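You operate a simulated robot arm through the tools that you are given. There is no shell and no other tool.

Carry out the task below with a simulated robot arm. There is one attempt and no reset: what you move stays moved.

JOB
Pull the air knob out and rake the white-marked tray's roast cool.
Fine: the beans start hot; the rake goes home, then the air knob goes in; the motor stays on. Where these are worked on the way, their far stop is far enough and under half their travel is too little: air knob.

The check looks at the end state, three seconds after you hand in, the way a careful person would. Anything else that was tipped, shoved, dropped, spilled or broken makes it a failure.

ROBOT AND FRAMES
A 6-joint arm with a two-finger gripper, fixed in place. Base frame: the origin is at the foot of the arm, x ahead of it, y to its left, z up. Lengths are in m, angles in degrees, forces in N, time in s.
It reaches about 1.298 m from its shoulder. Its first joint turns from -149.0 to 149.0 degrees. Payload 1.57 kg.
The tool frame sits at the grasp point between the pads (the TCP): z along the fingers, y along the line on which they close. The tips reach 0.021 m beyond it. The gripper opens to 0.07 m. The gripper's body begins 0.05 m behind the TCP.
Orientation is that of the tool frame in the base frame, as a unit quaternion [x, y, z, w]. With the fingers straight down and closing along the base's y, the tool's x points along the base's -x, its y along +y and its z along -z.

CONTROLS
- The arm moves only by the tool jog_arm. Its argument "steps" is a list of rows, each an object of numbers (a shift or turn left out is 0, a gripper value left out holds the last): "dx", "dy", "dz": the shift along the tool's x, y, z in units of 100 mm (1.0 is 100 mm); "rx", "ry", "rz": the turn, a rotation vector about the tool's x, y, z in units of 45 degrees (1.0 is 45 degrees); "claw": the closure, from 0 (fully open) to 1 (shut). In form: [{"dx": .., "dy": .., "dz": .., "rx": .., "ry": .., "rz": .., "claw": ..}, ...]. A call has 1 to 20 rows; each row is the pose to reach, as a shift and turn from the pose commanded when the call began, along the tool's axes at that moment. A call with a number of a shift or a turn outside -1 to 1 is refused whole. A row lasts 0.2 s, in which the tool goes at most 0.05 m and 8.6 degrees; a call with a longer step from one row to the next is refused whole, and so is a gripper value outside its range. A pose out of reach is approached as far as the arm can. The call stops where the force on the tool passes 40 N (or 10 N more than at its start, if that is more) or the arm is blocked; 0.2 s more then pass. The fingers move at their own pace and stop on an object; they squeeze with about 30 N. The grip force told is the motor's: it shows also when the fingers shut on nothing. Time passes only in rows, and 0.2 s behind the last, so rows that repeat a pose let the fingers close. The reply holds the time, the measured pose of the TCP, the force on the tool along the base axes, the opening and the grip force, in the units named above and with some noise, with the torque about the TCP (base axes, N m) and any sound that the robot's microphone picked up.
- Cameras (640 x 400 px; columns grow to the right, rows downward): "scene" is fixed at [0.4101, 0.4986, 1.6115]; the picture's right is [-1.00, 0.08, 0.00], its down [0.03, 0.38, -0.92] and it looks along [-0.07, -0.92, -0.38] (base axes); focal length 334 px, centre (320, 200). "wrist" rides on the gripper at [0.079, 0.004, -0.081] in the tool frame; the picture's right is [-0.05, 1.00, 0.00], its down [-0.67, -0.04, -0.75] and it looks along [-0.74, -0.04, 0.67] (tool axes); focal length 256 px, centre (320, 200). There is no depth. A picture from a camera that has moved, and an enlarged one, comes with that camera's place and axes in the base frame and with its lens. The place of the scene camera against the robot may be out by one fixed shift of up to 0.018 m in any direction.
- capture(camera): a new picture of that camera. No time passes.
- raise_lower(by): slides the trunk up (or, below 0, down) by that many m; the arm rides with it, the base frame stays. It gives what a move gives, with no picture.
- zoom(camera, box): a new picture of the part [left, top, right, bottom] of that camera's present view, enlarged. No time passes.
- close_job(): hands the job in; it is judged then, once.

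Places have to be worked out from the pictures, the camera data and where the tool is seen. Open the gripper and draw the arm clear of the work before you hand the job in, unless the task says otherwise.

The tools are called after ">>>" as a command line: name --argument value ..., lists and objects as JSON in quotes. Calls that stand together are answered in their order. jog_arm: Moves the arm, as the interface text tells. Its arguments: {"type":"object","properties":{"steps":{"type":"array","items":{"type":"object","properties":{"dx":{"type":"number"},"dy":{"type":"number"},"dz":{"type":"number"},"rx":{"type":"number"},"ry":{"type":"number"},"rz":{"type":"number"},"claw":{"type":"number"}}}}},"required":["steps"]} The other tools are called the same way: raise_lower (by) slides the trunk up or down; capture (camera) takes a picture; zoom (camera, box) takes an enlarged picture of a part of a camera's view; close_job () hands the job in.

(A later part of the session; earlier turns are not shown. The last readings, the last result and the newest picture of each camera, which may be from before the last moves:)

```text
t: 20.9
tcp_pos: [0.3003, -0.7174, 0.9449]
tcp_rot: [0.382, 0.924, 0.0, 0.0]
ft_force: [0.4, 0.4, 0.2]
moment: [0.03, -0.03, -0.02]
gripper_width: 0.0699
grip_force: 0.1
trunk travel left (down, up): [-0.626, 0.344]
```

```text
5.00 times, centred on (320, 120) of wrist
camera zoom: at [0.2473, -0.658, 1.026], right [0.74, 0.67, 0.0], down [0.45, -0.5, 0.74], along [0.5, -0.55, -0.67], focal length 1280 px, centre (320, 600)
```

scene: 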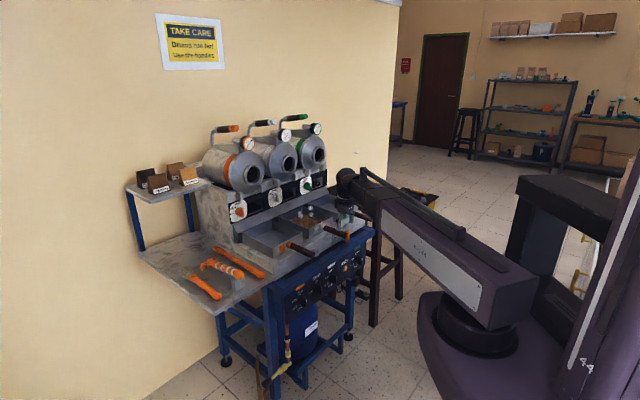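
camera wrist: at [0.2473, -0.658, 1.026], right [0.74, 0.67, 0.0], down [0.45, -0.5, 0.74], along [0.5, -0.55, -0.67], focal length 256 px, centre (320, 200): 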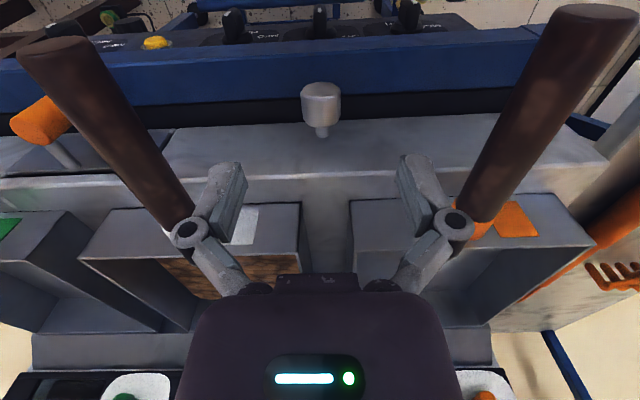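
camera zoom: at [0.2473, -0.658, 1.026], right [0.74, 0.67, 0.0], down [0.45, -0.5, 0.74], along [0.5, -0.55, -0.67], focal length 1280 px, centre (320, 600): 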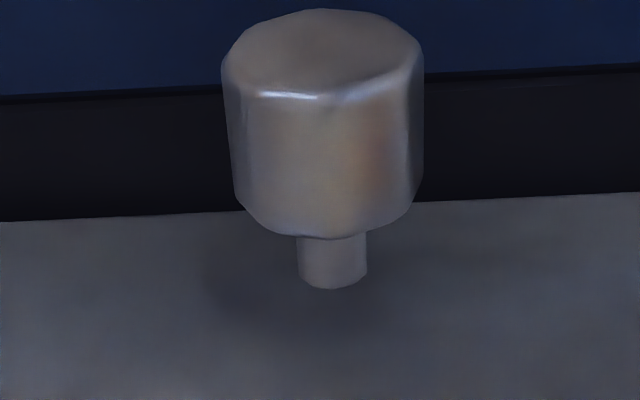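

The knob (head ~22 mm long, stem stub) has come out ≈12 mm and did not move in the second pull, which suggests its stop. To be sure, I'll hook the fingers behind the head around the stem (31 mm gap to the wall) and pull positively: first position above the gap with the fingers nearly closed.

>>> jog_arm --steps '[{"dx": -0.2, "dy": -0.01, "claw": 0.74}, {"dx": -0.41, "dy": -0.01}, {"dx": -0.41, "dy": -0.01}, {"dx": -0.41, "dy": -0.01}]'

>>> raise_lower --by -0.05

>>> capture --camera "wrist"

>>> zoom --camera "wrist" --box '[260, 80, 380, 220]'

```text
t: 21.9
tcp_pos: [0.3287, -0.7481, 0.9432]
tcp_rot: [0.382, 0.924, -0.001, 0.0]
ft_force: [-0.1, 0.2, 0.3]
moment: [-0.01, 0.02, 0.03]
gripper_width: 0.0179
grip_force: 0.1
trunk travel left (down, up): [-0.626, 0.344]
```

```text
t: 22.8
tcp_pos: [0.3288, -0.7476, 0.8962]
tcp_rot: [0.382, 0.924, 0.0, 0.0]
ft_force: [-0.2, -0.6, -0.8]
moment: [0.01, 0.01, -0.01]
gripper_width: 0.018
grip_force: 0.1
trunk travel left (down, up): [-0.576, 0.394]
```

```text
taken
camera wrist: at [0.2749, -0.6876, 0.9762], right [0.74, 0.67, 0.0], down [0.45, -0.5, 0.75], along [0.5, -0.55, -0.67], focal length 256 px, centre (320, 200)
```

wrist: 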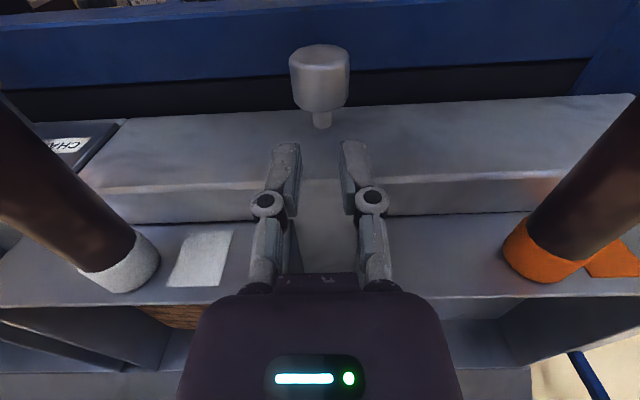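

```text
2.86 times, centred on (320, 150) of wrist
camera zoom: at [0.2749, -0.6876, 0.9762], right [0.74, 0.67, 0.0], down [0.45, -0.5, 0.75], along [0.5, -0.55, -0.67], focal length 731 px, centre (320, 343)
```

zoom: 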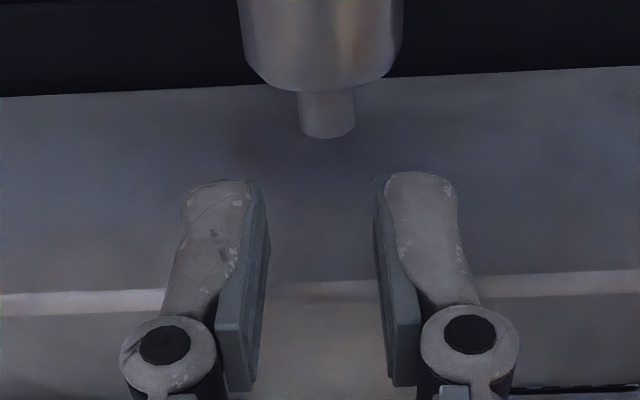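

Fingers straddle the stem line with ~6–8 mm margin to the head and the wall. I lower 46 mm so the fingers sit beside the stem.

>>> raise_lower --by -0.046

>>> capture --camera "wrist"

```text
t: 23.7
tcp_pos: [0.3285, -0.7477, 0.8485]
tcp_rot: [0.383, 0.924, -0.001, -0.001]
ft_force: [0.8, -0.3, -0.5]
moment: [-0.01, -0.03, -0.05]
gripper_width: 0.0182
grip_force: 0.1
trunk travel left (down, up): [-0.53, 0.44]
```

```text
taken
camera wrist: at [0.275, -0.6876, 0.9301], right [0.74, 0.67, 0.0], down [0.45, -0.5, 0.75], along [0.5, -0.55, -0.67], focal length 256 px, centre (320, 200)
```

wrist: 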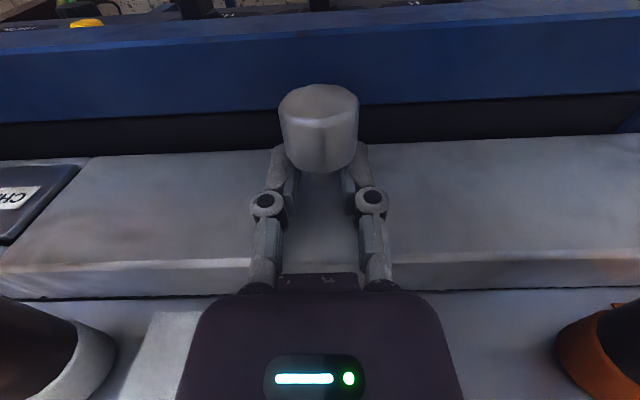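

No contact on the way down; the fingers are behind the head. I pull out slowly; it should stop on force if the knob is at its far stop.

>>> jog_arm --steps '[{"dx": 0.02, "claw": 0.74}, {"dx": 0.04}, {"dx": 0.06}, {"dx": 0.08}, {"dx": 0.1}, {"dx": 0.12}, {"dx": 0.14}, {"dx": 0.16}]'

>>> capture --camera "wrist"

```text
t: 24.8
tcp_pos: [0.3271, -0.7469, 0.8483]
tcp_rot: [0.383, 0.924, -0.001, 0.005]
ft_force: [8.7, -8.5, 1.3]
moment: [0.1, -0.03, -0.03]
gripper_width: 0.0183
grip_force: 0.0
trunk travel left (down, up): [-0.53, 0.44]
stopped in row 5: the force on the tool passed its limit at 42 N (the readings are from after the stop); the commanded pose is now the measured one
```

```text
taken
camera wrist: at [0.2729, -0.6855, 0.9285], right [0.74, 0.67, 0.0], down [0.44, -0.49, 0.75], along [0.5, -0.56, -0.66], focal length 256 px, centre (320, 200)
```

wrist: 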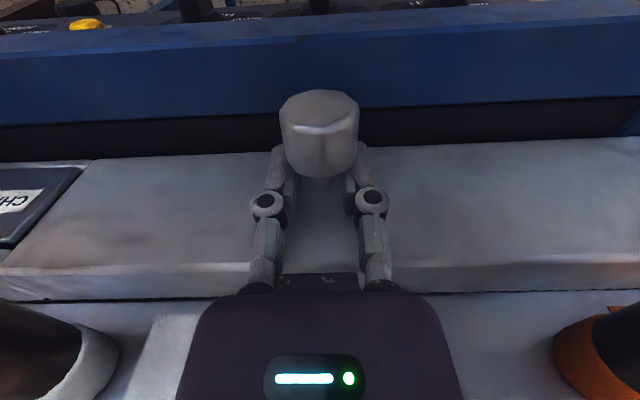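

It stopped hard at 42 N after ~2 mm, confirming the knob is at its far stop (fully out). I relieve the contact and raise clear.

>>> jog_arm --steps '[{"dx": -0.03, "claw": 0.74}, {"dx": -0.03}]'

>>> raise_lower --by 0.2

>>> capture --camera "wrist"

>>> zoom --camera "scene" --box '[220, 150, 380, 260]'

```text
t: 25.4
tcp_pos: [0.3273, -0.7456, 0.8492]
tcp_rot: [0.382, 0.924, -0.001, 0.003]
ft_force: [0.7, 0.2, 0.1]
moment: [-0.04, 0.02, -0.01]
gripper_width: 0.0184
grip_force: 0.0
trunk travel left (down, up): [-0.53, 0.44]
```

```text
t: 27.6
tcp_pos: [0.3278, -0.7469, 1.0489]
tcp_rot: [0.383, 0.924, -0.002, 0.004]
ft_force: [-0.7, 0.0, -0.4]
moment: [0.01, -0.01, -0.03]
gripper_width: 0.0182
grip_force: 0.1
trunk travel left (down, up): [-0.73, 0.24]
```

```text
taken
camera wrist: at [0.2734, -0.6867, 1.1294], right [0.74, 0.67, 0.0], down [0.44, -0.49, 0.75], along [0.5, -0.56, -0.66], focal length 256 px, centre (320, 200)
```

wrist: 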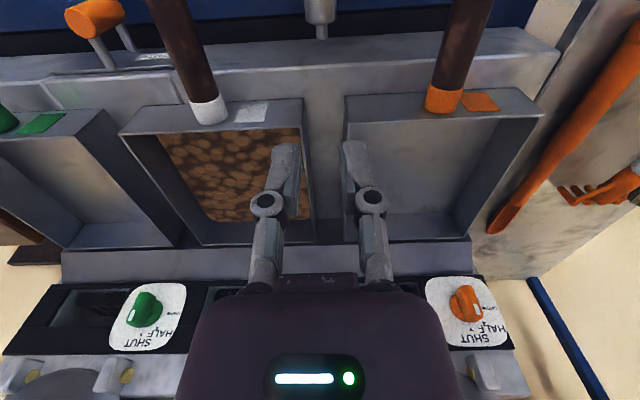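

```text
3.64 times, centred on (300, 205) of scene
camera zoom: at [0.4101, 0.4986, 1.6115], right [-1.0, 0.08, 0.0], down [0.03, 0.38, -0.92], along [-0.07, -0.92, -0.38], focal length 1214 px, centre (393, 182)
```

zoom: 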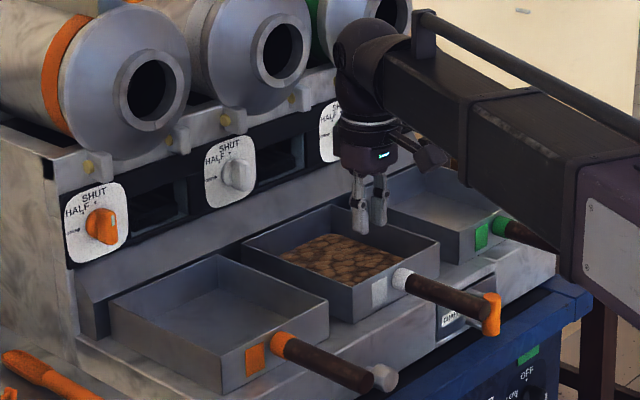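

The knob is out and the smoke puffs over the beans are gone. Next I go view the rake: move out and sideways toward the shelf at safe height, correcting the slight tool tilt.

>>> jog_arm --steps '[{"dx": 0.25, "dy": 0.2, "rx": 0.002, "ry": 0.005, "claw": 0.0}, {"dx": 0.5, "dy": 0.4, "rx": 0.004, "ry": 0.009}, {"dx": 0.75, "dy": 0.6, "rx": 0.004, "ry": 0.009}, {"dx": 1.0, "dy": 0.8, "rx": 0.004, "ry": 0.009}, {"dx": 1.0, "dy": 1.0, "rx": 0.004, "ry": 0.009}]'

>>> jog_arm --steps '[{"dy": 0.25}, {"dy": 0.5}, {"dy": 0.75}, {"dy": 1.0}]'

>>> jog_arm --steps '[{"dy": 0.25}, {"dy": 0.5}, {"dy": 0.75}, {"dy": 1.0}, {"dy": 1.0}]'

>>> capture --camera "wrist"

>>> capture --camera "scene"

```text
t: 28.8
tcp_pos: [0.3264, -0.6047, 1.0497]
tcp_rot: [0.382, 0.924, -0.002, 0.0]
ft_force: [0.6, 0.8, -0.4]
moment: [0.0, 0.02, 0.01]
gripper_width: 0.0699
grip_force: 0.1
trunk travel left (down, up): [-0.73, 0.24]
```

```text
t: 29.8
tcp_pos: [0.3986, -0.5352, 1.0487]
tcp_rot: [0.382, 0.924, -0.002, 0.0]
ft_force: [0.6, 0.3, 1.3]
moment: [-0.02, -0.01, 0.02]
gripper_width: 0.07
grip_force: 0.1
trunk travel left (down, up): [-0.73, 0.24]
```

```text
t: 31.0
tcp_pos: [0.4694, -0.4645, 1.0491]
tcp_rot: [0.383, 0.924, -0.002, 0.0]
ft_force: [0.9, 0.3, -0.2]
moment: [0.04, 0.0, 0.02]
gripper_width: 0.0702
grip_force: 0.1
out of reach, approached as far as the arm can: row 1
trunk travel left (down, up): [-0.73, 0.24]
```

```text
taken
camera wrist: at [0.4154, -0.4051, 1.1301], right [0.74, 0.67, 0.0], down [0.45, -0.49, 0.75], along [0.5, -0.56, -0.67], focal length 256 px, centre (320, 200)
```

wrist: 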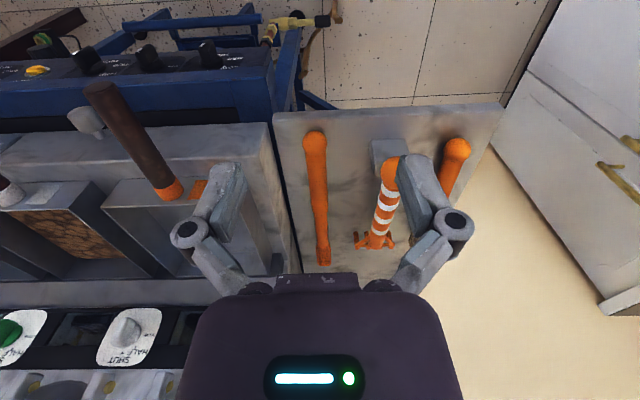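

```text
taken
```

scene: 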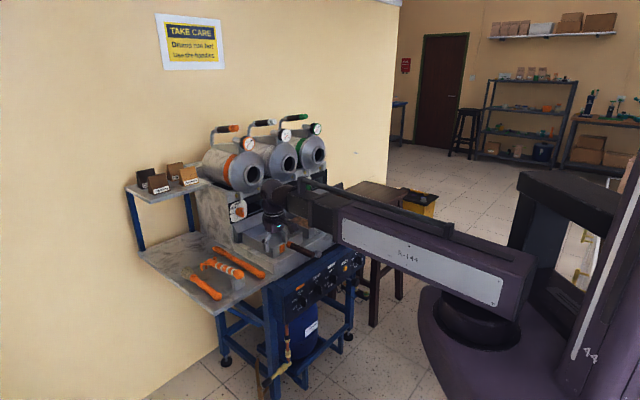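

The rake is coming into view. I move ~75 mm further to centre it between the fingers in the picture.

>>> jog_arm --steps '[{"dy": 0.25}, {"dy": 0.5}, {"dy": 0.75}, {"dy": 0.75}]'

>>> capture --camera "wrist"

>>> zoom --camera "wrist" --box '[220, 110, 420, 260]'

```text
t: 32.0
tcp_pos: [0.5226, -0.412, 1.0485]
tcp_rot: [0.382, 0.924, -0.002, 0.001]
ft_force: [0.4, 1.2, 0.1]
moment: [-0.04, 0.02, 0.01]
gripper_width: 0.07
grip_force: 0.1
trunk travel left (down, up): [-0.73, 0.24]
```

```text
taken
camera wrist: at [0.4679, -0.3509, 1.1301], right [0.74, 0.67, 0.0], down [0.45, -0.49, 0.75], along [0.5, -0.56, -0.67], focal length 256 px, centre (320, 200)
```

wrist: 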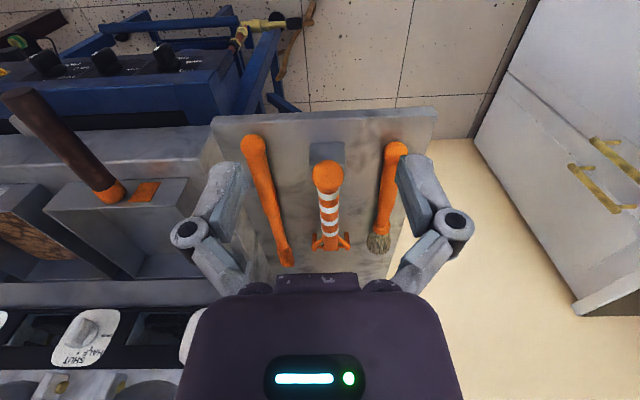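

```text
2.67 times, centred on (320, 185) of wrist
camera zoom: at [0.4679, -0.3509, 1.1301], right [0.74, 0.67, 0.0], down [0.45, -0.49, 0.75], along [0.5, -0.56, -0.67], focal length 683 px, centre (320, 240)
```

zoom: 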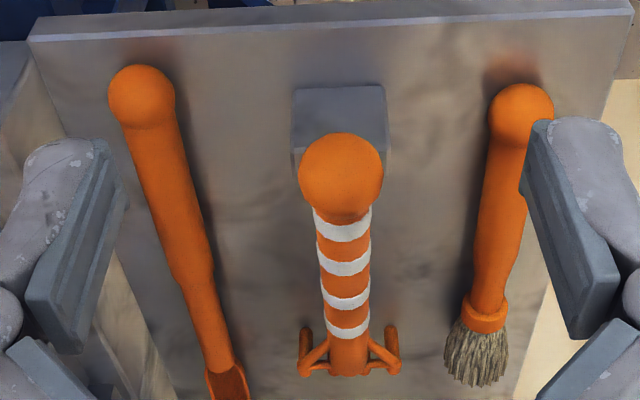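

The rake lies straight along the machine's front normal (a≈0.080), ball at b≈-0.772, head at b≈-0.94. I zoom further to measure shaft, tines and the rest block.

>>> zoom --camera "wrist" --box '[290, 130, 370, 190]'

>>> zoom --camera "wrist" --box '[290, 200, 370, 260]'

>>> zoom --camera "scene" --box '[190, 245, 254, 285]'

```text
6.67 times, centred on (330, 160) of wrist
camera zoom: at [0.4679, -0.3509, 1.1301], right [0.74, 0.67, 0.0], down [0.45, -0.49, 0.75], along [0.5, -0.56, -0.67], focal length 1707 px, centre (253, 467)
```

zoom: 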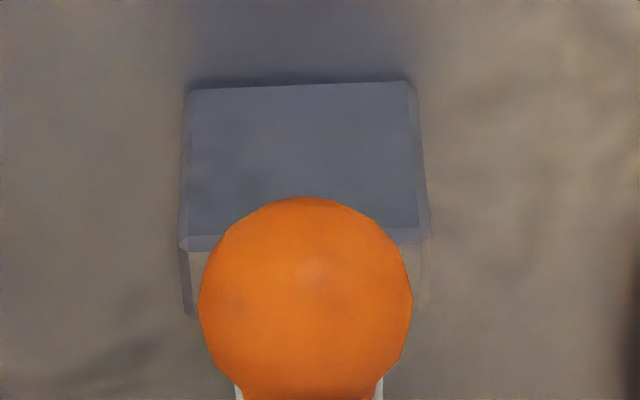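

```text
6.67 times, centred on (330, 230) of wrist
camera zoom: at [0.4679, -0.3509, 1.1301], right [0.74, 0.67, 0.0], down [0.45, -0.49, 0.75], along [0.5, -0.56, -0.67], focal length 1707 px, centre (253, 0)
```

zoom: 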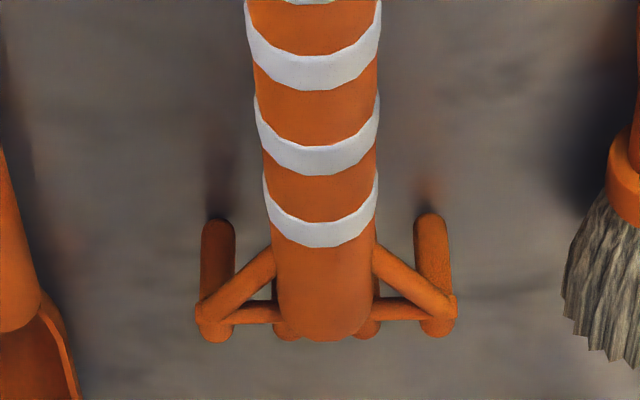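

```text
10.00 times, centred on (222, 265) of scene
camera zoom: at [0.4101, 0.4986, 1.6115], right [-1.0, 0.08, 0.0], down [0.03, 0.38, -0.92], along [-0.07, -0.92, -0.38], focal length 3339 px, centre (1300, -450)
```

zoom: 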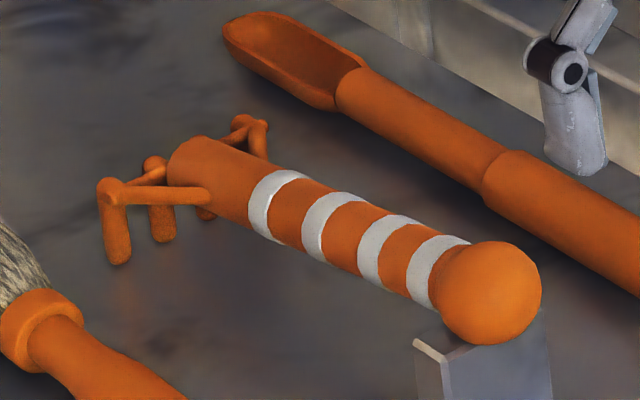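

Rake geometry: shaft ~25 mm thick, four tines (~50 mm spread, tips at b≈-0.975 on the shelf z≈0.86), ball resting on the block. Before picking it up I check the white tray and beans from the scene camera.

>>> zoom --camera "scene" --box '[260, 185, 356, 245]'

>>> zoom --camera "scene" --box '[200, 160, 360, 260]'

```text
6.67 times, centred on (308, 215) of scene
camera zoom: at [0.4101, 0.4986, 1.6115], right [-1.0, 0.08, 0.0], down [0.03, 0.38, -0.92], along [-0.07, -0.92, -0.38], focal length 2226 px, centre (400, 100)
```

zoom: 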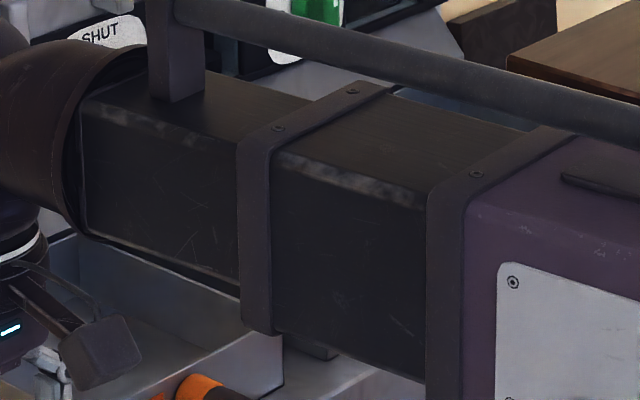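

```text
4.00 times, centred on (280, 210) of scene
camera zoom: at [0.4101, 0.4986, 1.6115], right [-1.0, 0.08, 0.0], down [0.03, 0.38, -0.92], along [-0.07, -0.92, -0.38], focal length 1336 px, centre (480, 160)
```

zoom: 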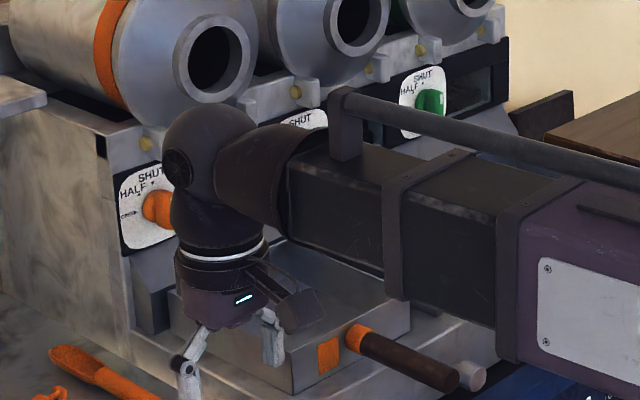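

The arm blocks the scene view, so I'll survey the white tray with the wrist camera before picking up the rake: move laterally back in front of it at the same height.

>>> jog_arm --steps '[{"dy": -0.33}, {"dy": -0.66}, {"dy": -1.0}]'

>>> jog_arm --steps '[{"dy": -0.33}, {"dy": -0.66}, {"dy": -1.0}]'

>>> jog_arm --steps '[{"dy": -0.33}, {"dy": -0.66}, {"dy": -1.0}]'

>>> jog_arm --steps '[{"dy": -0.33}, {"dy": -0.66}, {"dy": -1.0}]'

>>> jog_arm --steps '[{"dy": -0.33}, {"dy": -0.66}, {"dy": -0.75}, {"dy": -0.75}]'

>>> capture --camera "wrist"

>>> zoom --camera "wrist" --box '[230, 130, 410, 270]'

```text
t: 32.8
tcp_pos: [0.4514, -0.4795, 1.05]
tcp_rot: [0.382, 0.924, -0.002, 0.0]
ft_force: [0.8, 1.0, -0.3]
moment: [-0.01, -0.02, 0.01]
gripper_width: 0.0703
grip_force: 0.0
out of reach, approached as far as the arm can: row 2
trunk travel left (down, up): [-0.73, 0.24]
```

```text
t: 33.6
tcp_pos: [0.3799, -0.5528, 1.0483]
tcp_rot: [0.383, 0.924, -0.002, -0.001]
ft_force: [0.0, 0.2, -0.2]
moment: [-0.02, 0.0, -0.01]
gripper_width: 0.0698
grip_force: 0.1
out of reach, approached as far as the arm can: row 1
trunk travel left (down, up): [-0.73, 0.24]
```

```text
t: 34.4
tcp_pos: [0.3088, -0.6232, 1.0489]
tcp_rot: [0.382, 0.924, -0.002, 0.0]
ft_force: [0.4, -0.6, 0.6]
moment: [-0.01, -0.02, 0.0]
gripper_width: 0.0698
grip_force: 0.0
trunk travel left (down, up): [-0.73, 0.24]
```

```text
t: 35.2
tcp_pos: [0.2399, -0.6947, 1.0481]
tcp_rot: [0.381, 0.924, -0.002, 0.0]
ft_force: [-0.4, 0.3, 0.0]
moment: [0.03, -0.02, -0.01]
gripper_width: 0.0701
grip_force: 0.1
trunk travel left (down, up): [-0.73, 0.24]
```

```text
t: 36.2
tcp_pos: [0.1851, -0.7485, 1.0485]
tcp_rot: [0.382, 0.924, -0.002, 0.001]
ft_force: [0.0, 0.1, -1.0]
moment: [0.02, 0.0, 0.02]
gripper_width: 0.0702
grip_force: 0.0
trunk travel left (down, up): [-0.73, 0.24]
```

```text
taken
camera wrist: at [0.1322, -0.6879, 1.13], right [0.74, 0.67, 0.0], down [0.45, -0.49, 0.75], along [0.5, -0.56, -0.67], focal length 256 px, centre (320, 200)
```

wrist: 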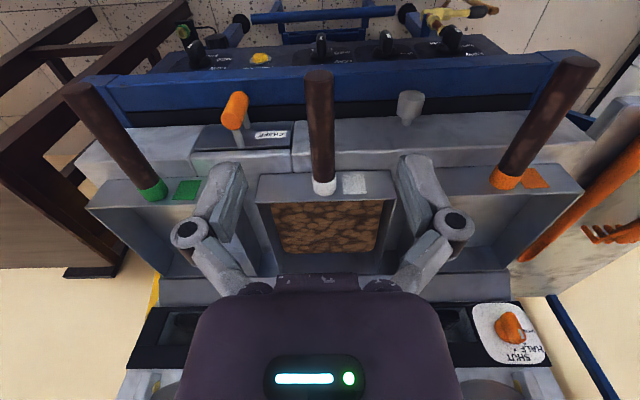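

```text
2.86 times, centred on (320, 200) of wrist
camera zoom: at [0.1322, -0.6879, 1.13], right [0.74, 0.67, 0.0], down [0.45, -0.49, 0.75], along [0.5, -0.56, -0.67], focal length 731 px, centre (320, 200)
```

zoom: 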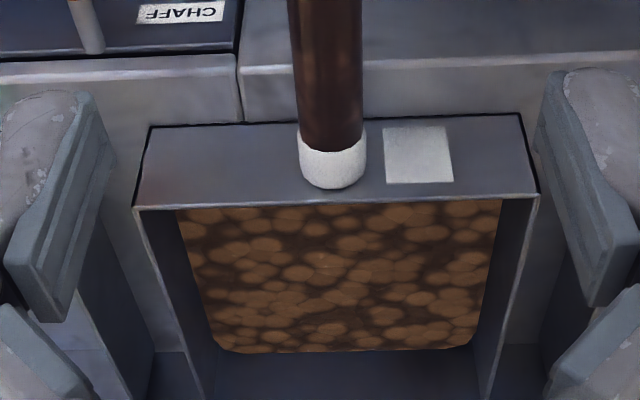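

The white tray: inside about a∈[-0.48,-0.32], b∈[-0.99,-0.815], rim z≈0.926, bean surface z≈0.89. Now I test what the arm itself can do in height and tilt (needed for raking): first a small upward move.

>>> jog_arm --steps '[{"dz": -0.1}, {"dz": -0.2}, {"dz": -0.2}]'

>>> jog_arm --steps '[{"ry": 0.1}, {"ry": 0.2}, {"ry": 0.2}]'

```text
t: 37.0
tcp_pos: [0.186, -0.7489, 1.0472]
tcp_rot: [0.383, 0.924, -0.002, 0.0]
ft_force: [0.1, 0.4, 0.2]
moment: [0.05, -0.02, -0.02]
gripper_width: 0.0702
grip_force: 0.1
out of reach, approached as far as the arm can: row 1, 2, 3
trunk travel left (down, up): [-0.73, 0.24]
```

```text
t: 37.8
tcp_pos: [0.1863, -0.7479, 1.0514]
tcp_rot: [0.381, 0.921, 0.029, -0.074]
ft_force: [-1.2, 0.2, -0.9]
moment: [-0.01, 0.01, -0.04]
gripper_width: 0.07
grip_force: 0.1
trunk travel left (down, up): [-0.73, 0.24]
```

The arm keeps TCP height fixed by itself (trunk sets z) but tilts fine about the lateral axis (z rises slightly). Plan: grip the rake vertically near mid-shaft, later tilt ~+12° to keep the shaft over the tray rim. I undo the tilt and return to the rake.

>>> jog_arm --steps '[{"ry": -0.1}, {"ry": -0.2}, {"ry": -0.2}]'

>>> jog_arm --steps '[{"dy": 0.33}, {"dy": 0.66}, {"dy": 1.0}]'

>>> jog_arm --steps '[{"dy": 0.33}, {"dy": 0.66}, {"dy": 1.0}]'

>>> jog_arm --steps '[{"dy": 0.33}, {"dy": 0.66}, {"dy": 1.0}]'

>>> jog_arm --steps '[{"dy": 0.33}, {"dy": 0.66}, {"dy": 1.0}]'

>>> jog_arm --steps '[{"dy": 0.27}, {"dy": 0.54}, {"dy": 0.79}, {"dy": 0.79}]'

```text
t: 38.6
tcp_pos: [0.1854, -0.7463, 1.0488]
tcp_rot: [0.383, 0.924, -0.001, 0.0]
ft_force: [-0.1, 0.0, -0.2]
moment: [-0.05, 0.01, 0.0]
gripper_width: 0.07
grip_force: 0.0
trunk travel left (down, up): [-0.73, 0.24]
```

```text
t: 39.4
tcp_pos: [0.2566, -0.6762, 1.0491]
tcp_rot: [0.383, 0.924, -0.002, -0.001]
ft_force: [-0.4, 0.3, 0.4]
moment: [-0.01, 0.0, 0.0]
gripper_width: 0.0701
grip_force: 0.0
trunk travel left (down, up): [-0.73, 0.24]
```

```text
t: 40.2
tcp_pos: [0.3271, -0.6052, 1.0489]
tcp_rot: [0.382, 0.924, -0.002, 0.001]
ft_force: [0.1, -0.1, -1.0]
moment: [0.01, 0.02, 0.02]
gripper_width: 0.0702
grip_force: 0.2
trunk travel left (down, up): [-0.73, 0.24]
```

```text
t: 41.0
tcp_pos: [0.3986, -0.5339, 1.048]
tcp_rot: [0.382, 0.924, -0.001, 0.001]
ft_force: [-1.0, -1.2, 0.5]
moment: [-0.01, -0.01, 0.01]
gripper_width: 0.07
grip_force: 0.1
trunk travel left (down, up): [-0.73, 0.24]
```

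```text
t: 41.8
tcp_pos: [0.4685, -0.4632, 1.049]
tcp_rot: [0.383, 0.924, -0.003, 0.0]
ft_force: [0.0, -0.2, -1.1]
moment: [0.0, -0.02, 0.0]
gripper_width: 0.0702
grip_force: 0.1
trunk travel left (down, up): [-0.73, 0.24]
```

```text
t: 42.8
tcp_pos: [0.5224, -0.4078, 1.049]
tcp_rot: [0.383, 0.924, -0.002, 0.001]
ft_force: [0.4, 0.0, -0.1]
moment: [0.01, -0.03, -0.02]
gripper_width: 0.0701
grip_force: 0.0
trunk travel left (down, up): [-0.73, 0.24]
```

Now at a≈0.081. I move in over the rake to b≈-0.855 at z 1.05 and look.

>>> jog_arm --steps '[{"dx": -0.33}, {"dx": -0.66}, {"dx": -1.0}]'

>>> jog_arm --steps '[{"dx": -0.33, "claw": 0.28}, {"dx": -0.66}, {"dx": -0.97}, {"dx": -0.97}]'

>>> capture --camera "wrist"

>>> capture --camera "scene"

```text
t: 43.6
tcp_pos: [0.597, -0.4802, 1.0481]
tcp_rot: [0.383, 0.924, -0.002, -0.001]
ft_force: [0.4, 0.9, -0.7]
moment: [0.0, 0.02, 0.02]
gripper_width: 0.0697
grip_force: 0.0
trunk travel left (down, up): [-0.73, 0.24]
```

```text
t: 44.6
tcp_pos: [0.6635, -0.5503, 1.0492]
tcp_rot: [0.383, 0.924, -0.002, 0.0]
ft_force: [0.0, -0.4, -0.5]
moment: [0.01, -0.02, 0.04]
gripper_width: 0.0506
grip_force: 0.0
trunk travel left (down, up): [-0.73, 0.24]
```

```text
taken
camera wrist: at [0.6105, -0.4887, 1.1302], right [0.74, 0.67, 0.0], down [0.45, -0.49, 0.75], along [0.5, -0.56, -0.67], focal length 256 px, centre (320, 200)
```

wrist: 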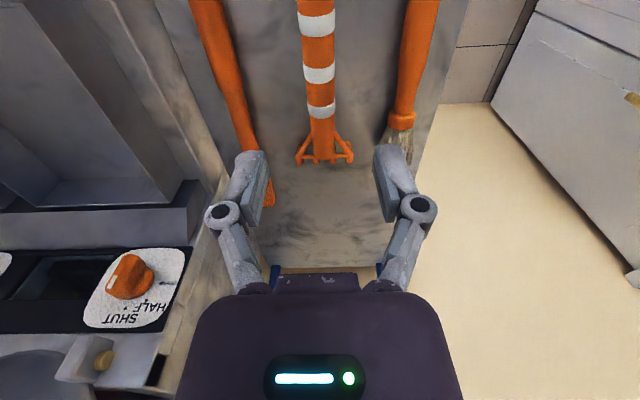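

```text
taken
```

scene: 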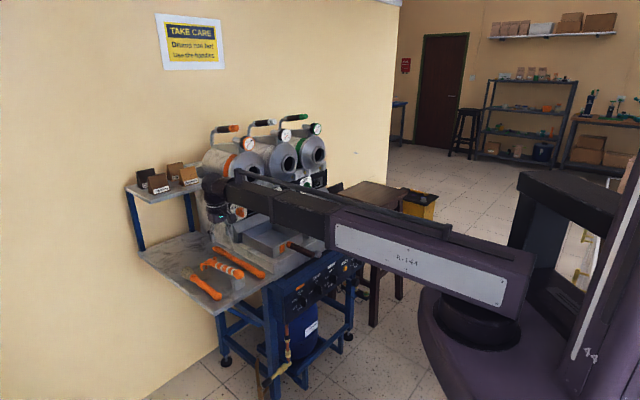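

The shaft at b≈-0.858 is at a≈0.0785 (1 mm off) with a yaw of about 1.3°. I correct these and lower in stages.

>>> jog_arm --steps '[{"dy": -0.012, "rz": 0.025, "claw": 0.28}, {"dy": -0.012, "rz": 0.025}]'

>>> raise_lower --by -0.085

>>> capture --camera "wrist"

>>> zoom --camera "scene" --box '[180, 190, 300, 290]'

```text
t: 45.2
tcp_pos: [0.6631, -0.5503, 1.0486]
tcp_rot: [0.392, 0.92, -0.001, 0.0]
ft_force: [0.7, -0.1, -0.1]
moment: [-0.06, -0.03, -0.04]
gripper_width: 0.0505
grip_force: 0.1
trunk travel left (down, up): [-0.73, 0.24]
```

```text
t: 46.4
tcp_pos: [0.6634, -0.5495, 0.9632]
tcp_rot: [0.392, 0.92, -0.002, 0.0]
ft_force: [0.7, 0.4, -0.3]
moment: [0.0, 0.04, 0.08]
gripper_width: 0.0504
grip_force: 0.0
trunk travel left (down, up): [-0.645, 0.325]
```

```text
taken
camera wrist: at [0.6111, -0.4883, 1.0451], right [0.76, 0.65, 0.0], down [0.44, -0.5, 0.75], along [0.49, -0.57, -0.67], focal length 256 px, centre (320, 200)
```

wrist: 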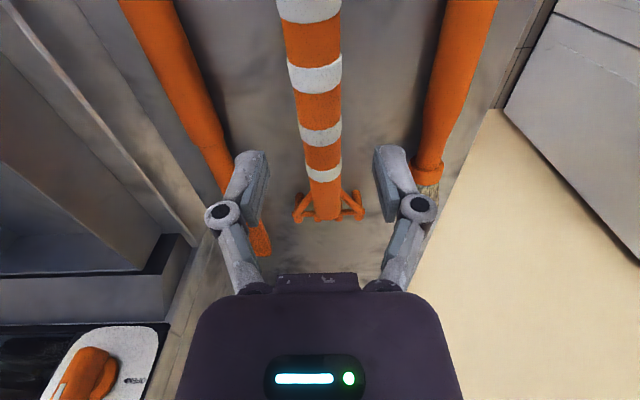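

```text
4.00 times, centred on (240, 240) of scene
camera zoom: at [0.4101, 0.4986, 1.6115], right [-1.0, 0.08, 0.0], down [0.03, 0.38, -0.92], along [-0.07, -0.92, -0.38], focal length 1336 px, centre (640, 40)
```

zoom: 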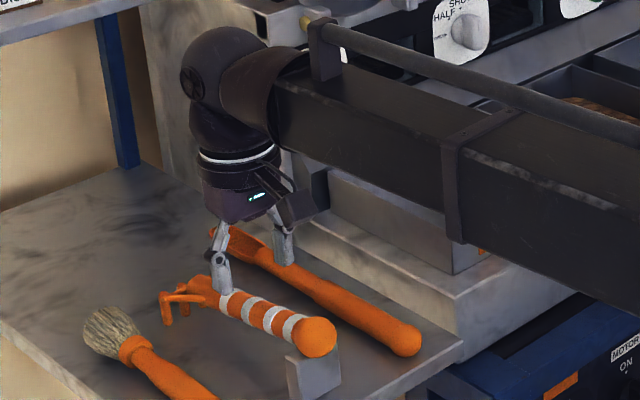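

The shaft is centred between the fingers (within ~1 mm). I lower the remaining 52 mm and check before closing.

>>> raise_lower --by -0.052

>>> capture --camera "wrist"

>>> zoom --camera "scene" --box '[180, 220, 276, 280]'

```text
t: 47.3
tcp_pos: [0.663, -0.5499, 0.9116]
tcp_rot: [0.392, 0.92, -0.002, 0.0]
ft_force: [0.1, 0.3, 0.5]
moment: [0.03, -0.01, 0.02]
gripper_width: 0.0504
grip_force: 0.0
trunk travel left (down, up): [-0.593, 0.377]
```

```text
taken
camera wrist: at [0.6111, -0.4883, 0.9931], right [0.76, 0.65, 0.0], down [0.44, -0.5, 0.75], along [0.49, -0.57, -0.67], focal length 256 px, centre (320, 200)
```

wrist: 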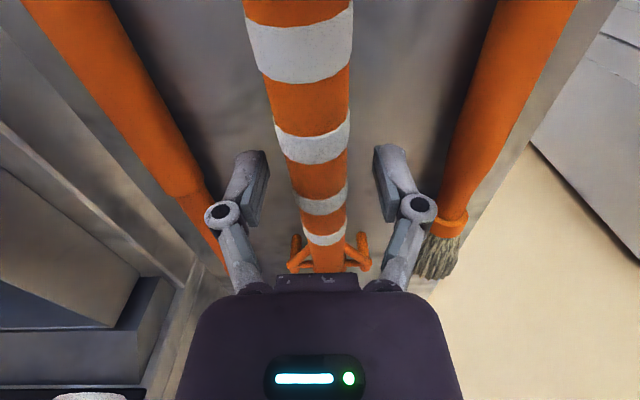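

```text
6.67 times, centred on (228, 250) of scene
camera zoom: at [0.4101, 0.4986, 1.6115], right [-1.0, 0.08, 0.0], down [0.03, 0.38, -0.92], along [-0.07, -0.92, -0.38], focal length 2226 px, centre (933, -133)
```

zoom: 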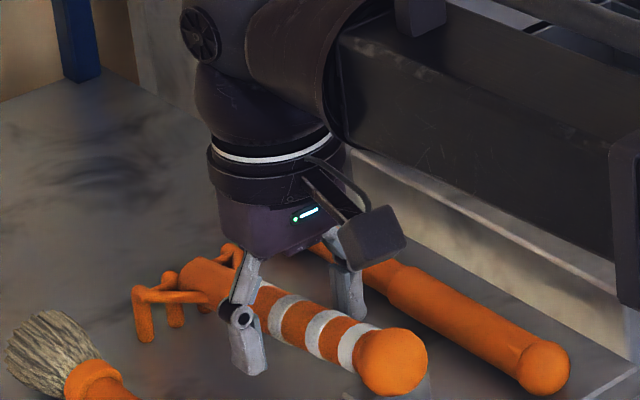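

The shaft is centred between the pads at TCP height. I close on it; home pose recorded: TCP (0.663, -0.550, 0.9116), trunk at -0.593/0.377.

>>> jog_arm --steps '[{"claw": 1.0}, {"claw": 1.0}, {"claw": 1.0}]'

>>> capture --camera "wrist"

```text
t: 48.1
tcp_pos: [0.662, -0.5496, 0.9116]
tcp_rot: [0.392, 0.92, -0.002, -0.001]
ft_force: [-1.3, -1.6, 4.3]
moment: [0.07, 0.08, 0.14]
gripper_width: 0.0231
grip_force: 30.3
trunk travel left (down, up): [-0.593, 0.377]
```

```text
taken
camera wrist: at [0.6109, -0.4883, 0.9933], right [0.76, 0.65, 0.0], down [0.44, -0.5, 0.75], along [0.49, -0.57, -0.67], focal length 256 px, centre (320, 200)
```

wrist: 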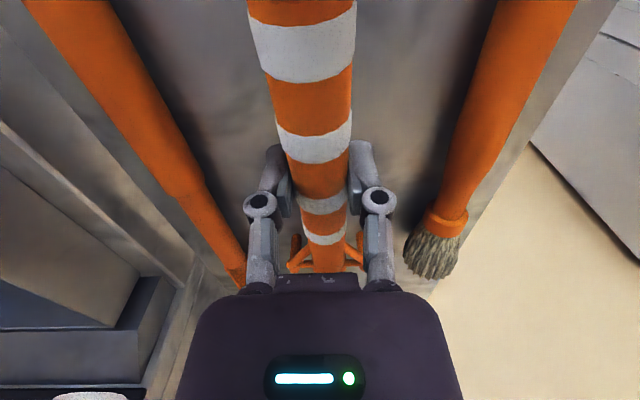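

Gripped at 23 mm with little disturbance. I lift 40 mm and check the hold.

>>> raise_lower --by 0.04

>>> capture --camera "wrist"

>>> zoom --camera "scene" --box '[180, 215, 276, 275]'

```text
t: 48.9
tcp_pos: [0.6632, -0.5497, 0.9525]
tcp_rot: [0.391, 0.92, -0.002, 0.0]
ft_force: [0.8, -0.2, -0.5]
moment: [-0.01, -0.01, 0.02]
gripper_width: 0.0002
grip_force: 28.7
trunk travel left (down, up): [-0.633, 0.337]
```

```text
taken
camera wrist: at [0.6112, -0.4884, 1.033], right [0.76, 0.65, 0.0], down [0.44, -0.5, 0.75], along [0.49, -0.57, -0.67], focal length 256 px, centre (320, 200)
```

wrist: 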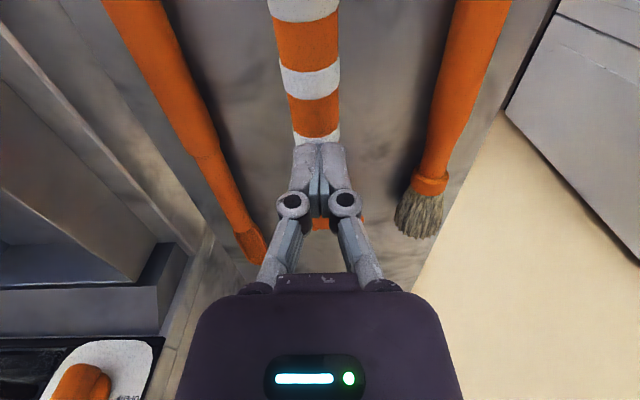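

```text
6.67 times, centred on (228, 245) of scene
camera zoom: at [0.4101, 0.4986, 1.6115], right [-1.0, 0.08, 0.0], down [0.03, 0.38, -0.92], along [-0.07, -0.92, -0.38], focal length 2226 px, centre (933, -100)
```

zoom: 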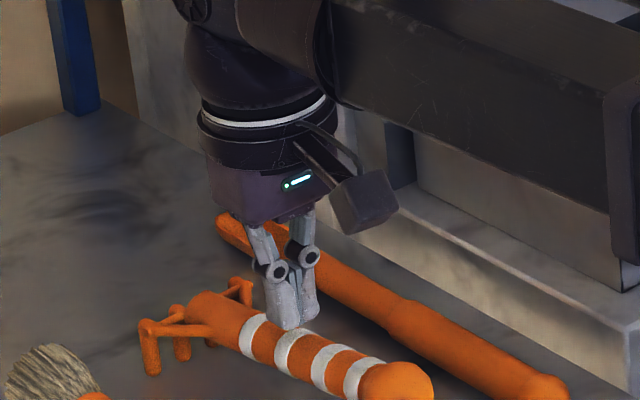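

The fingers slipped off the shaft; the rake looks to be still in its place (within ~2 mm). I open the gripper and check the rake's position carefully before regripping.

>>> jog_arm --steps '[{"claw": 0.28}, {"claw": 0.28}, {"claw": 0.28}]'

>>> capture --camera "wrist"

>>> zoom --camera "scene" --box '[180, 230, 276, 290]'

>>> zoom --camera "scene" --box '[190, 245, 254, 285]'

```text
t: 49.7
tcp_pos: [0.664, -0.5502, 0.9507]
tcp_rot: [0.391, 0.92, -0.002, 0.0]
ft_force: [1.1, 0.5, 0.6]
moment: [0.03, 0.03, -0.02]
gripper_width: 0.0502
grip_force: 0.1
trunk travel left (down, up): [-0.633, 0.337]
```

```text
taken
camera wrist: at [0.6112, -0.4884, 1.033], right [0.76, 0.65, 0.0], down [0.44, -0.5, 0.75], along [0.49, -0.57, -0.67], focal length 256 px, centre (320, 200)
```

wrist: 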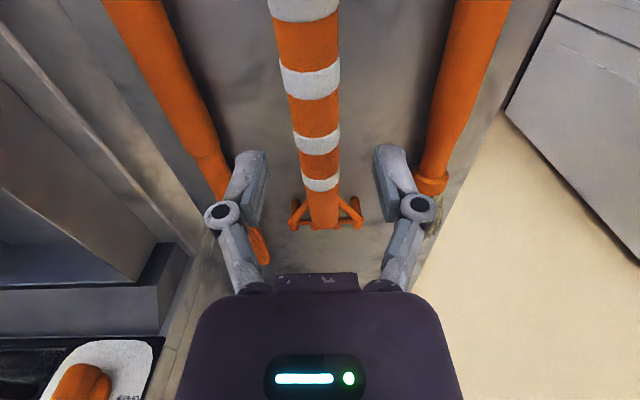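

```text
6.67 times, centred on (228, 260) of scene
camera zoom: at [0.4101, 0.4986, 1.6115], right [-1.0, 0.08, 0.0], down [0.03, 0.38, -0.92], along [-0.07, -0.92, -0.38], focal length 2226 px, centre (933, -200)
```

zoom: 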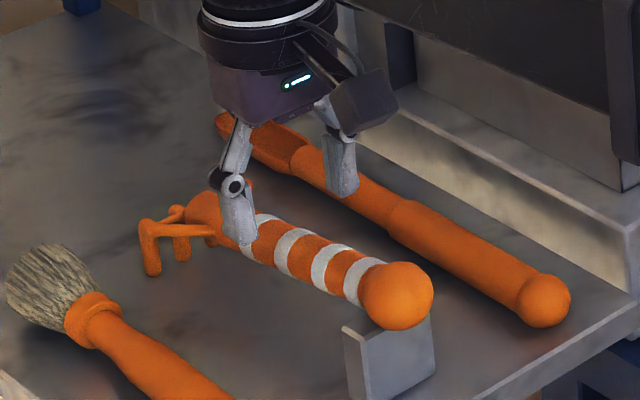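

```text
10.00 times, centred on (222, 265) of scene
camera zoom: at [0.4101, 0.4986, 1.6115], right [-1.0, 0.08, 0.0], down [0.03, 0.38, -0.92], along [-0.07, -0.92, -0.38], focal length 3339 px, centre (1300, -450)
```

zoom: 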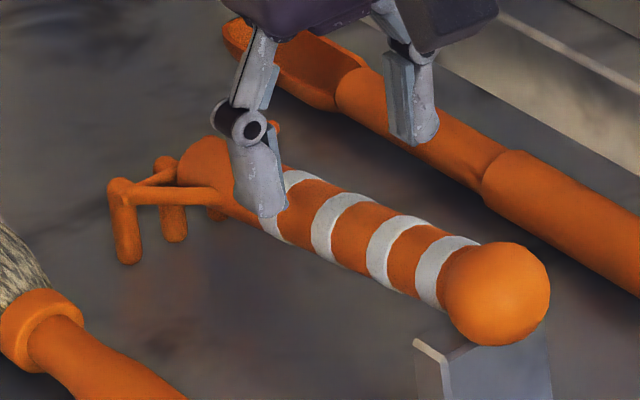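

The rake is still on its rest, shifted about 2–3 mm in -a. I regrip with the fingers ~11 mm deeper (TCP z≈0.900, tips still ~19 mm above the shelf), re-centred, and give the grip more time to settle.

>>> jog_arm --steps '[{"dy": -0.022, "claw": 0.28}, {"dy": -0.022}]'

>>> raise_lower --by -0.051

>>> capture --camera "wrist"

>>> jog_arm --steps '[{"claw": 1.0}, {"claw": 1.0}, {"claw": 1.0}, {"claw": 1.0}, {"claw": 1.0}, {"claw": 1.0}]'

>>> jog_arm --steps '[{"claw": 1.0}, {"claw": 1.0}, {"claw": 1.0}, {"claw": 1.0}, {"claw": 1.0}]'

```text
t: 50.3
tcp_pos: [0.6624, -0.5515, 0.9511]
tcp_rot: [0.392, 0.92, -0.002, 0.0]
ft_force: [-0.6, 0.2, 0.7]
moment: [-0.02, -0.01, -0.01]
gripper_width: 0.0506
grip_force: 0.0
trunk travel left (down, up): [-0.633, 0.337]
```

```text
t: 51.3
tcp_pos: [0.6615, -0.5516, 0.901]
tcp_rot: [0.391, 0.92, -0.002, 0.0]
ft_force: [0.1, 0.0, 0.1]
moment: [0.01, -0.02, 0.0]
gripper_width: 0.0504
grip_force: 0.1
trunk travel left (down, up): [-0.582, 0.388]
```

```text
taken
camera wrist: at [0.6095, -0.4898, 0.9821], right [0.76, 0.65, 0.0], down [0.44, -0.5, 0.75], along [0.49, -0.57, -0.67], focal length 256 px, centre (320, 200)
```

wrist: 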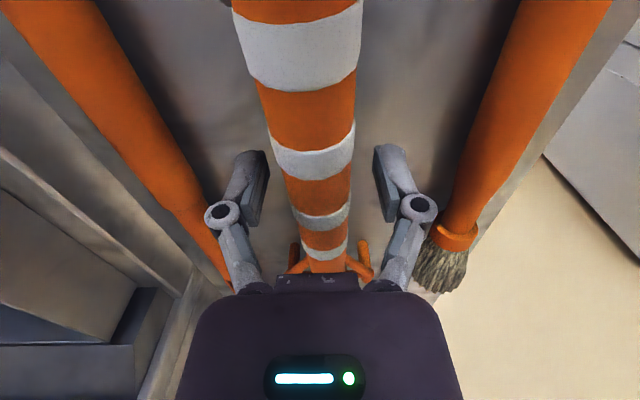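

```text
t: 52.7
tcp_pos: [0.661, -0.5507, 0.9019]
tcp_rot: [0.391, 0.92, -0.002, 0.0]
ft_force: [4.5, -5.0, 12.2]
moment: [0.02, -0.07, 0.14]
gripper_width: 0.0229
grip_force: 29.9
trunk travel left (down, up): [-0.582, 0.388]
```

```text
t: 53.9
tcp_pos: [0.661, -0.5514, 0.9021]
tcp_rot: [0.392, 0.92, -0.002, 0.0]
ft_force: [2.9, -4.1, 10.3]
moment: [0.06, -0.02, 0.14]
gripper_width: 0.0227
grip_force: 29.5
trunk travel left (down, up): [-0.582, 0.388]
```

Width is stable at ~22.8 mm. I lift in very small steps and watch force and width.

>>> raise_lower --by 0.004

>>> raise_lower --by 0.004

>>> capture --camera "wrist"

```text
t: 54.4
tcp_pos: [0.6614, -0.5512, 0.9043]
tcp_rot: [0.392, 0.92, -0.002, 0.0]
ft_force: [0.4, 0.0, -1.2]
moment: [0.02, 0.03, 0.03]
gripper_width: 0.0226
grip_force: 30.4
trunk travel left (down, up): [-0.586, 0.384]
```

```text
t: 54.9
tcp_pos: [0.6612, -0.5511, 0.9082]
tcp_rot: [0.391, 0.92, -0.002, 0.0]
ft_force: [0.6, -0.1, -1.0]
moment: [0.01, 0.03, -0.01]
gripper_width: 0.0224
grip_force: 29.7
trunk travel left (down, up): [-0.59, 0.38]
```

```text
taken
camera wrist: at [0.6096, -0.4899, 0.99], right [0.76, 0.65, 0.0], down [0.44, -0.5, 0.75], along [0.49, -0.57, -0.67], focal length 256 px, centre (320, 200)
```

wrist: 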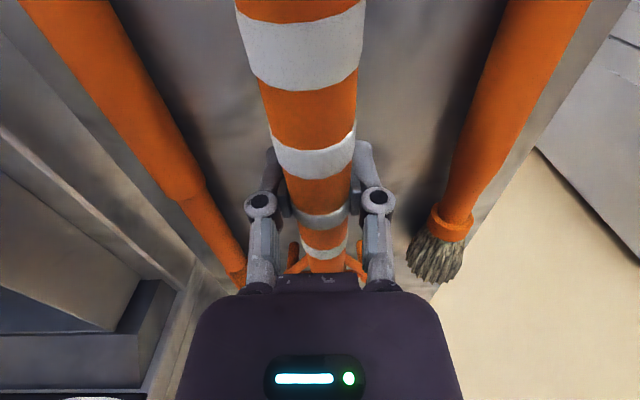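

The rake is following the gripper (weight ~1 N), but the width creeps down slightly, so I inspect the contact closely from both cameras.

>>> zoom --camera "wrist" --box '[230, 120, 410, 260]'

>>> zoom --camera "scene" --box '[190, 235, 254, 275]'

>>> jog_arm --steps '[{"claw": 1.0}, {"claw": 1.0}, {"claw": 1.0}, {"claw": 1.0}, {"claw": 1.0}]'

```text
2.86 times, centred on (320, 190) of wrist
camera zoom: at [0.6096, -0.4899, 0.99], right [0.76, 0.65, 0.0], down [0.44, -0.5, 0.75], along [0.49, -0.57, -0.67], focal length 731 px, centre (320, 229)
```

zoom: 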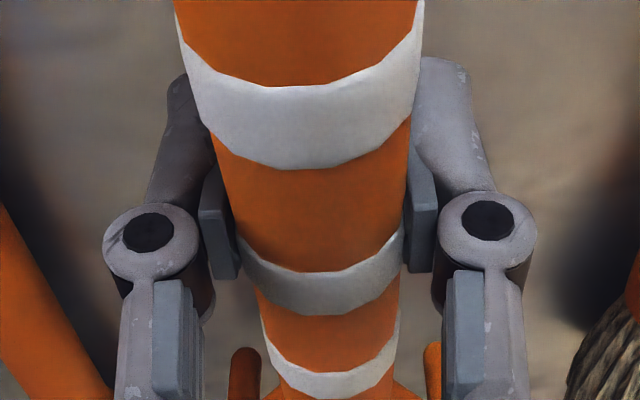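

```text
10.00 times, centred on (222, 255) of scene
camera zoom: at [0.4101, 0.4986, 1.6115], right [-1.0, 0.08, 0.0], down [0.03, 0.38, -0.92], along [-0.07, -0.92, -0.38], focal length 3339 px, centre (1300, -350)
```

zoom: 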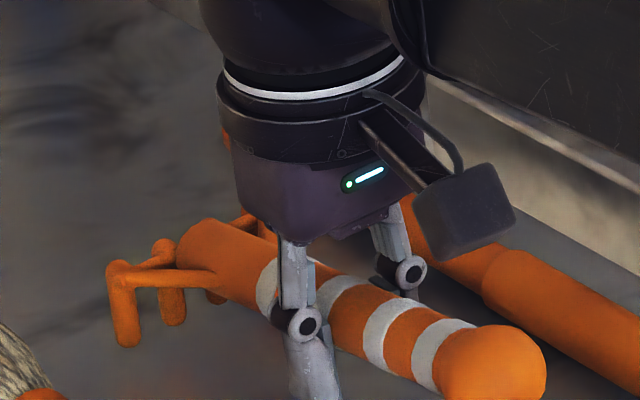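

```text
t: 56.1
tcp_pos: [0.6609, -0.5518, 0.9077]
tcp_rot: [0.392, 0.92, -0.002, 0.0]
ft_force: [-0.1, -0.5, -1.1]
moment: [0.04, 0.03, -0.05]
gripper_width: 0.0225
grip_force: 30.3
trunk travel left (down, up): [-0.59, 0.38]
```

Width is steady (22.5 mm) and the load is ~1.1 N: held. I lift further in moderate steps and re-check.

>>> raise_lower --by 0.012

>>> raise_lower --by 0.03

>>> capture --camera "wrist"

>>> zoom --camera "scene" --box '[180, 220, 276, 280]'

```text
t: 56.7
tcp_pos: [0.6617, -0.5509, 0.9205]
tcp_rot: [0.392, 0.92, -0.002, 0.0]
ft_force: [0.3, -0.2, -0.8]
moment: [0.06, 0.02, 0.0]
gripper_width: 0.0228
grip_force: 29.5
trunk travel left (down, up): [-0.602, 0.368]
```

```text
t: 57.5
tcp_pos: [0.6613, -0.5496, 0.9516]
tcp_rot: [0.391, 0.92, -0.002, 0.0]
ft_force: [-0.5, -0.1, -1.8]
moment: [0.05, 0.01, -0.01]
gripper_width: 0.0226
grip_force: 29.9
trunk travel left (down, up): [-0.632, 0.338]
```

```text
taken
camera wrist: at [0.6097, -0.4899, 1.0319], right [0.76, 0.65, 0.0], down [0.44, -0.5, 0.75], along [0.49, -0.57, -0.67], focal length 256 px, centre (320, 200)
```

wrist: 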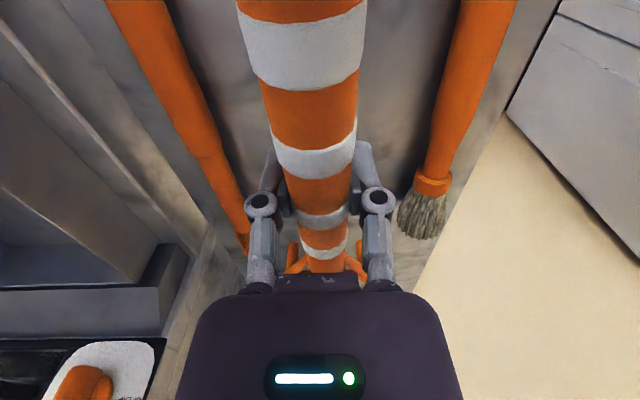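

```text
6.67 times, centred on (228, 250) of scene
camera zoom: at [0.4101, 0.4986, 1.6115], right [-1.0, 0.08, 0.0], down [0.03, 0.38, -0.92], along [-0.07, -0.92, -0.38], focal length 2226 px, centre (933, -133)
```

zoom: 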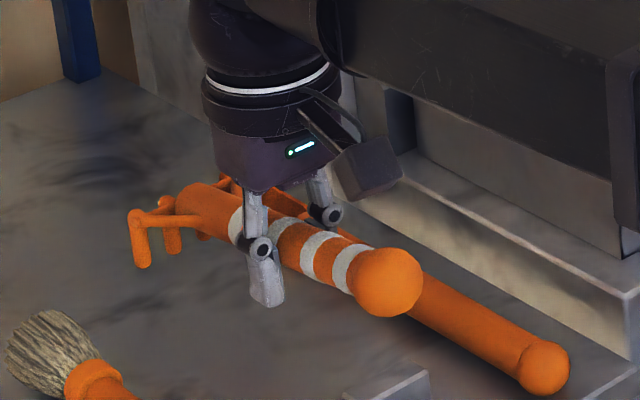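

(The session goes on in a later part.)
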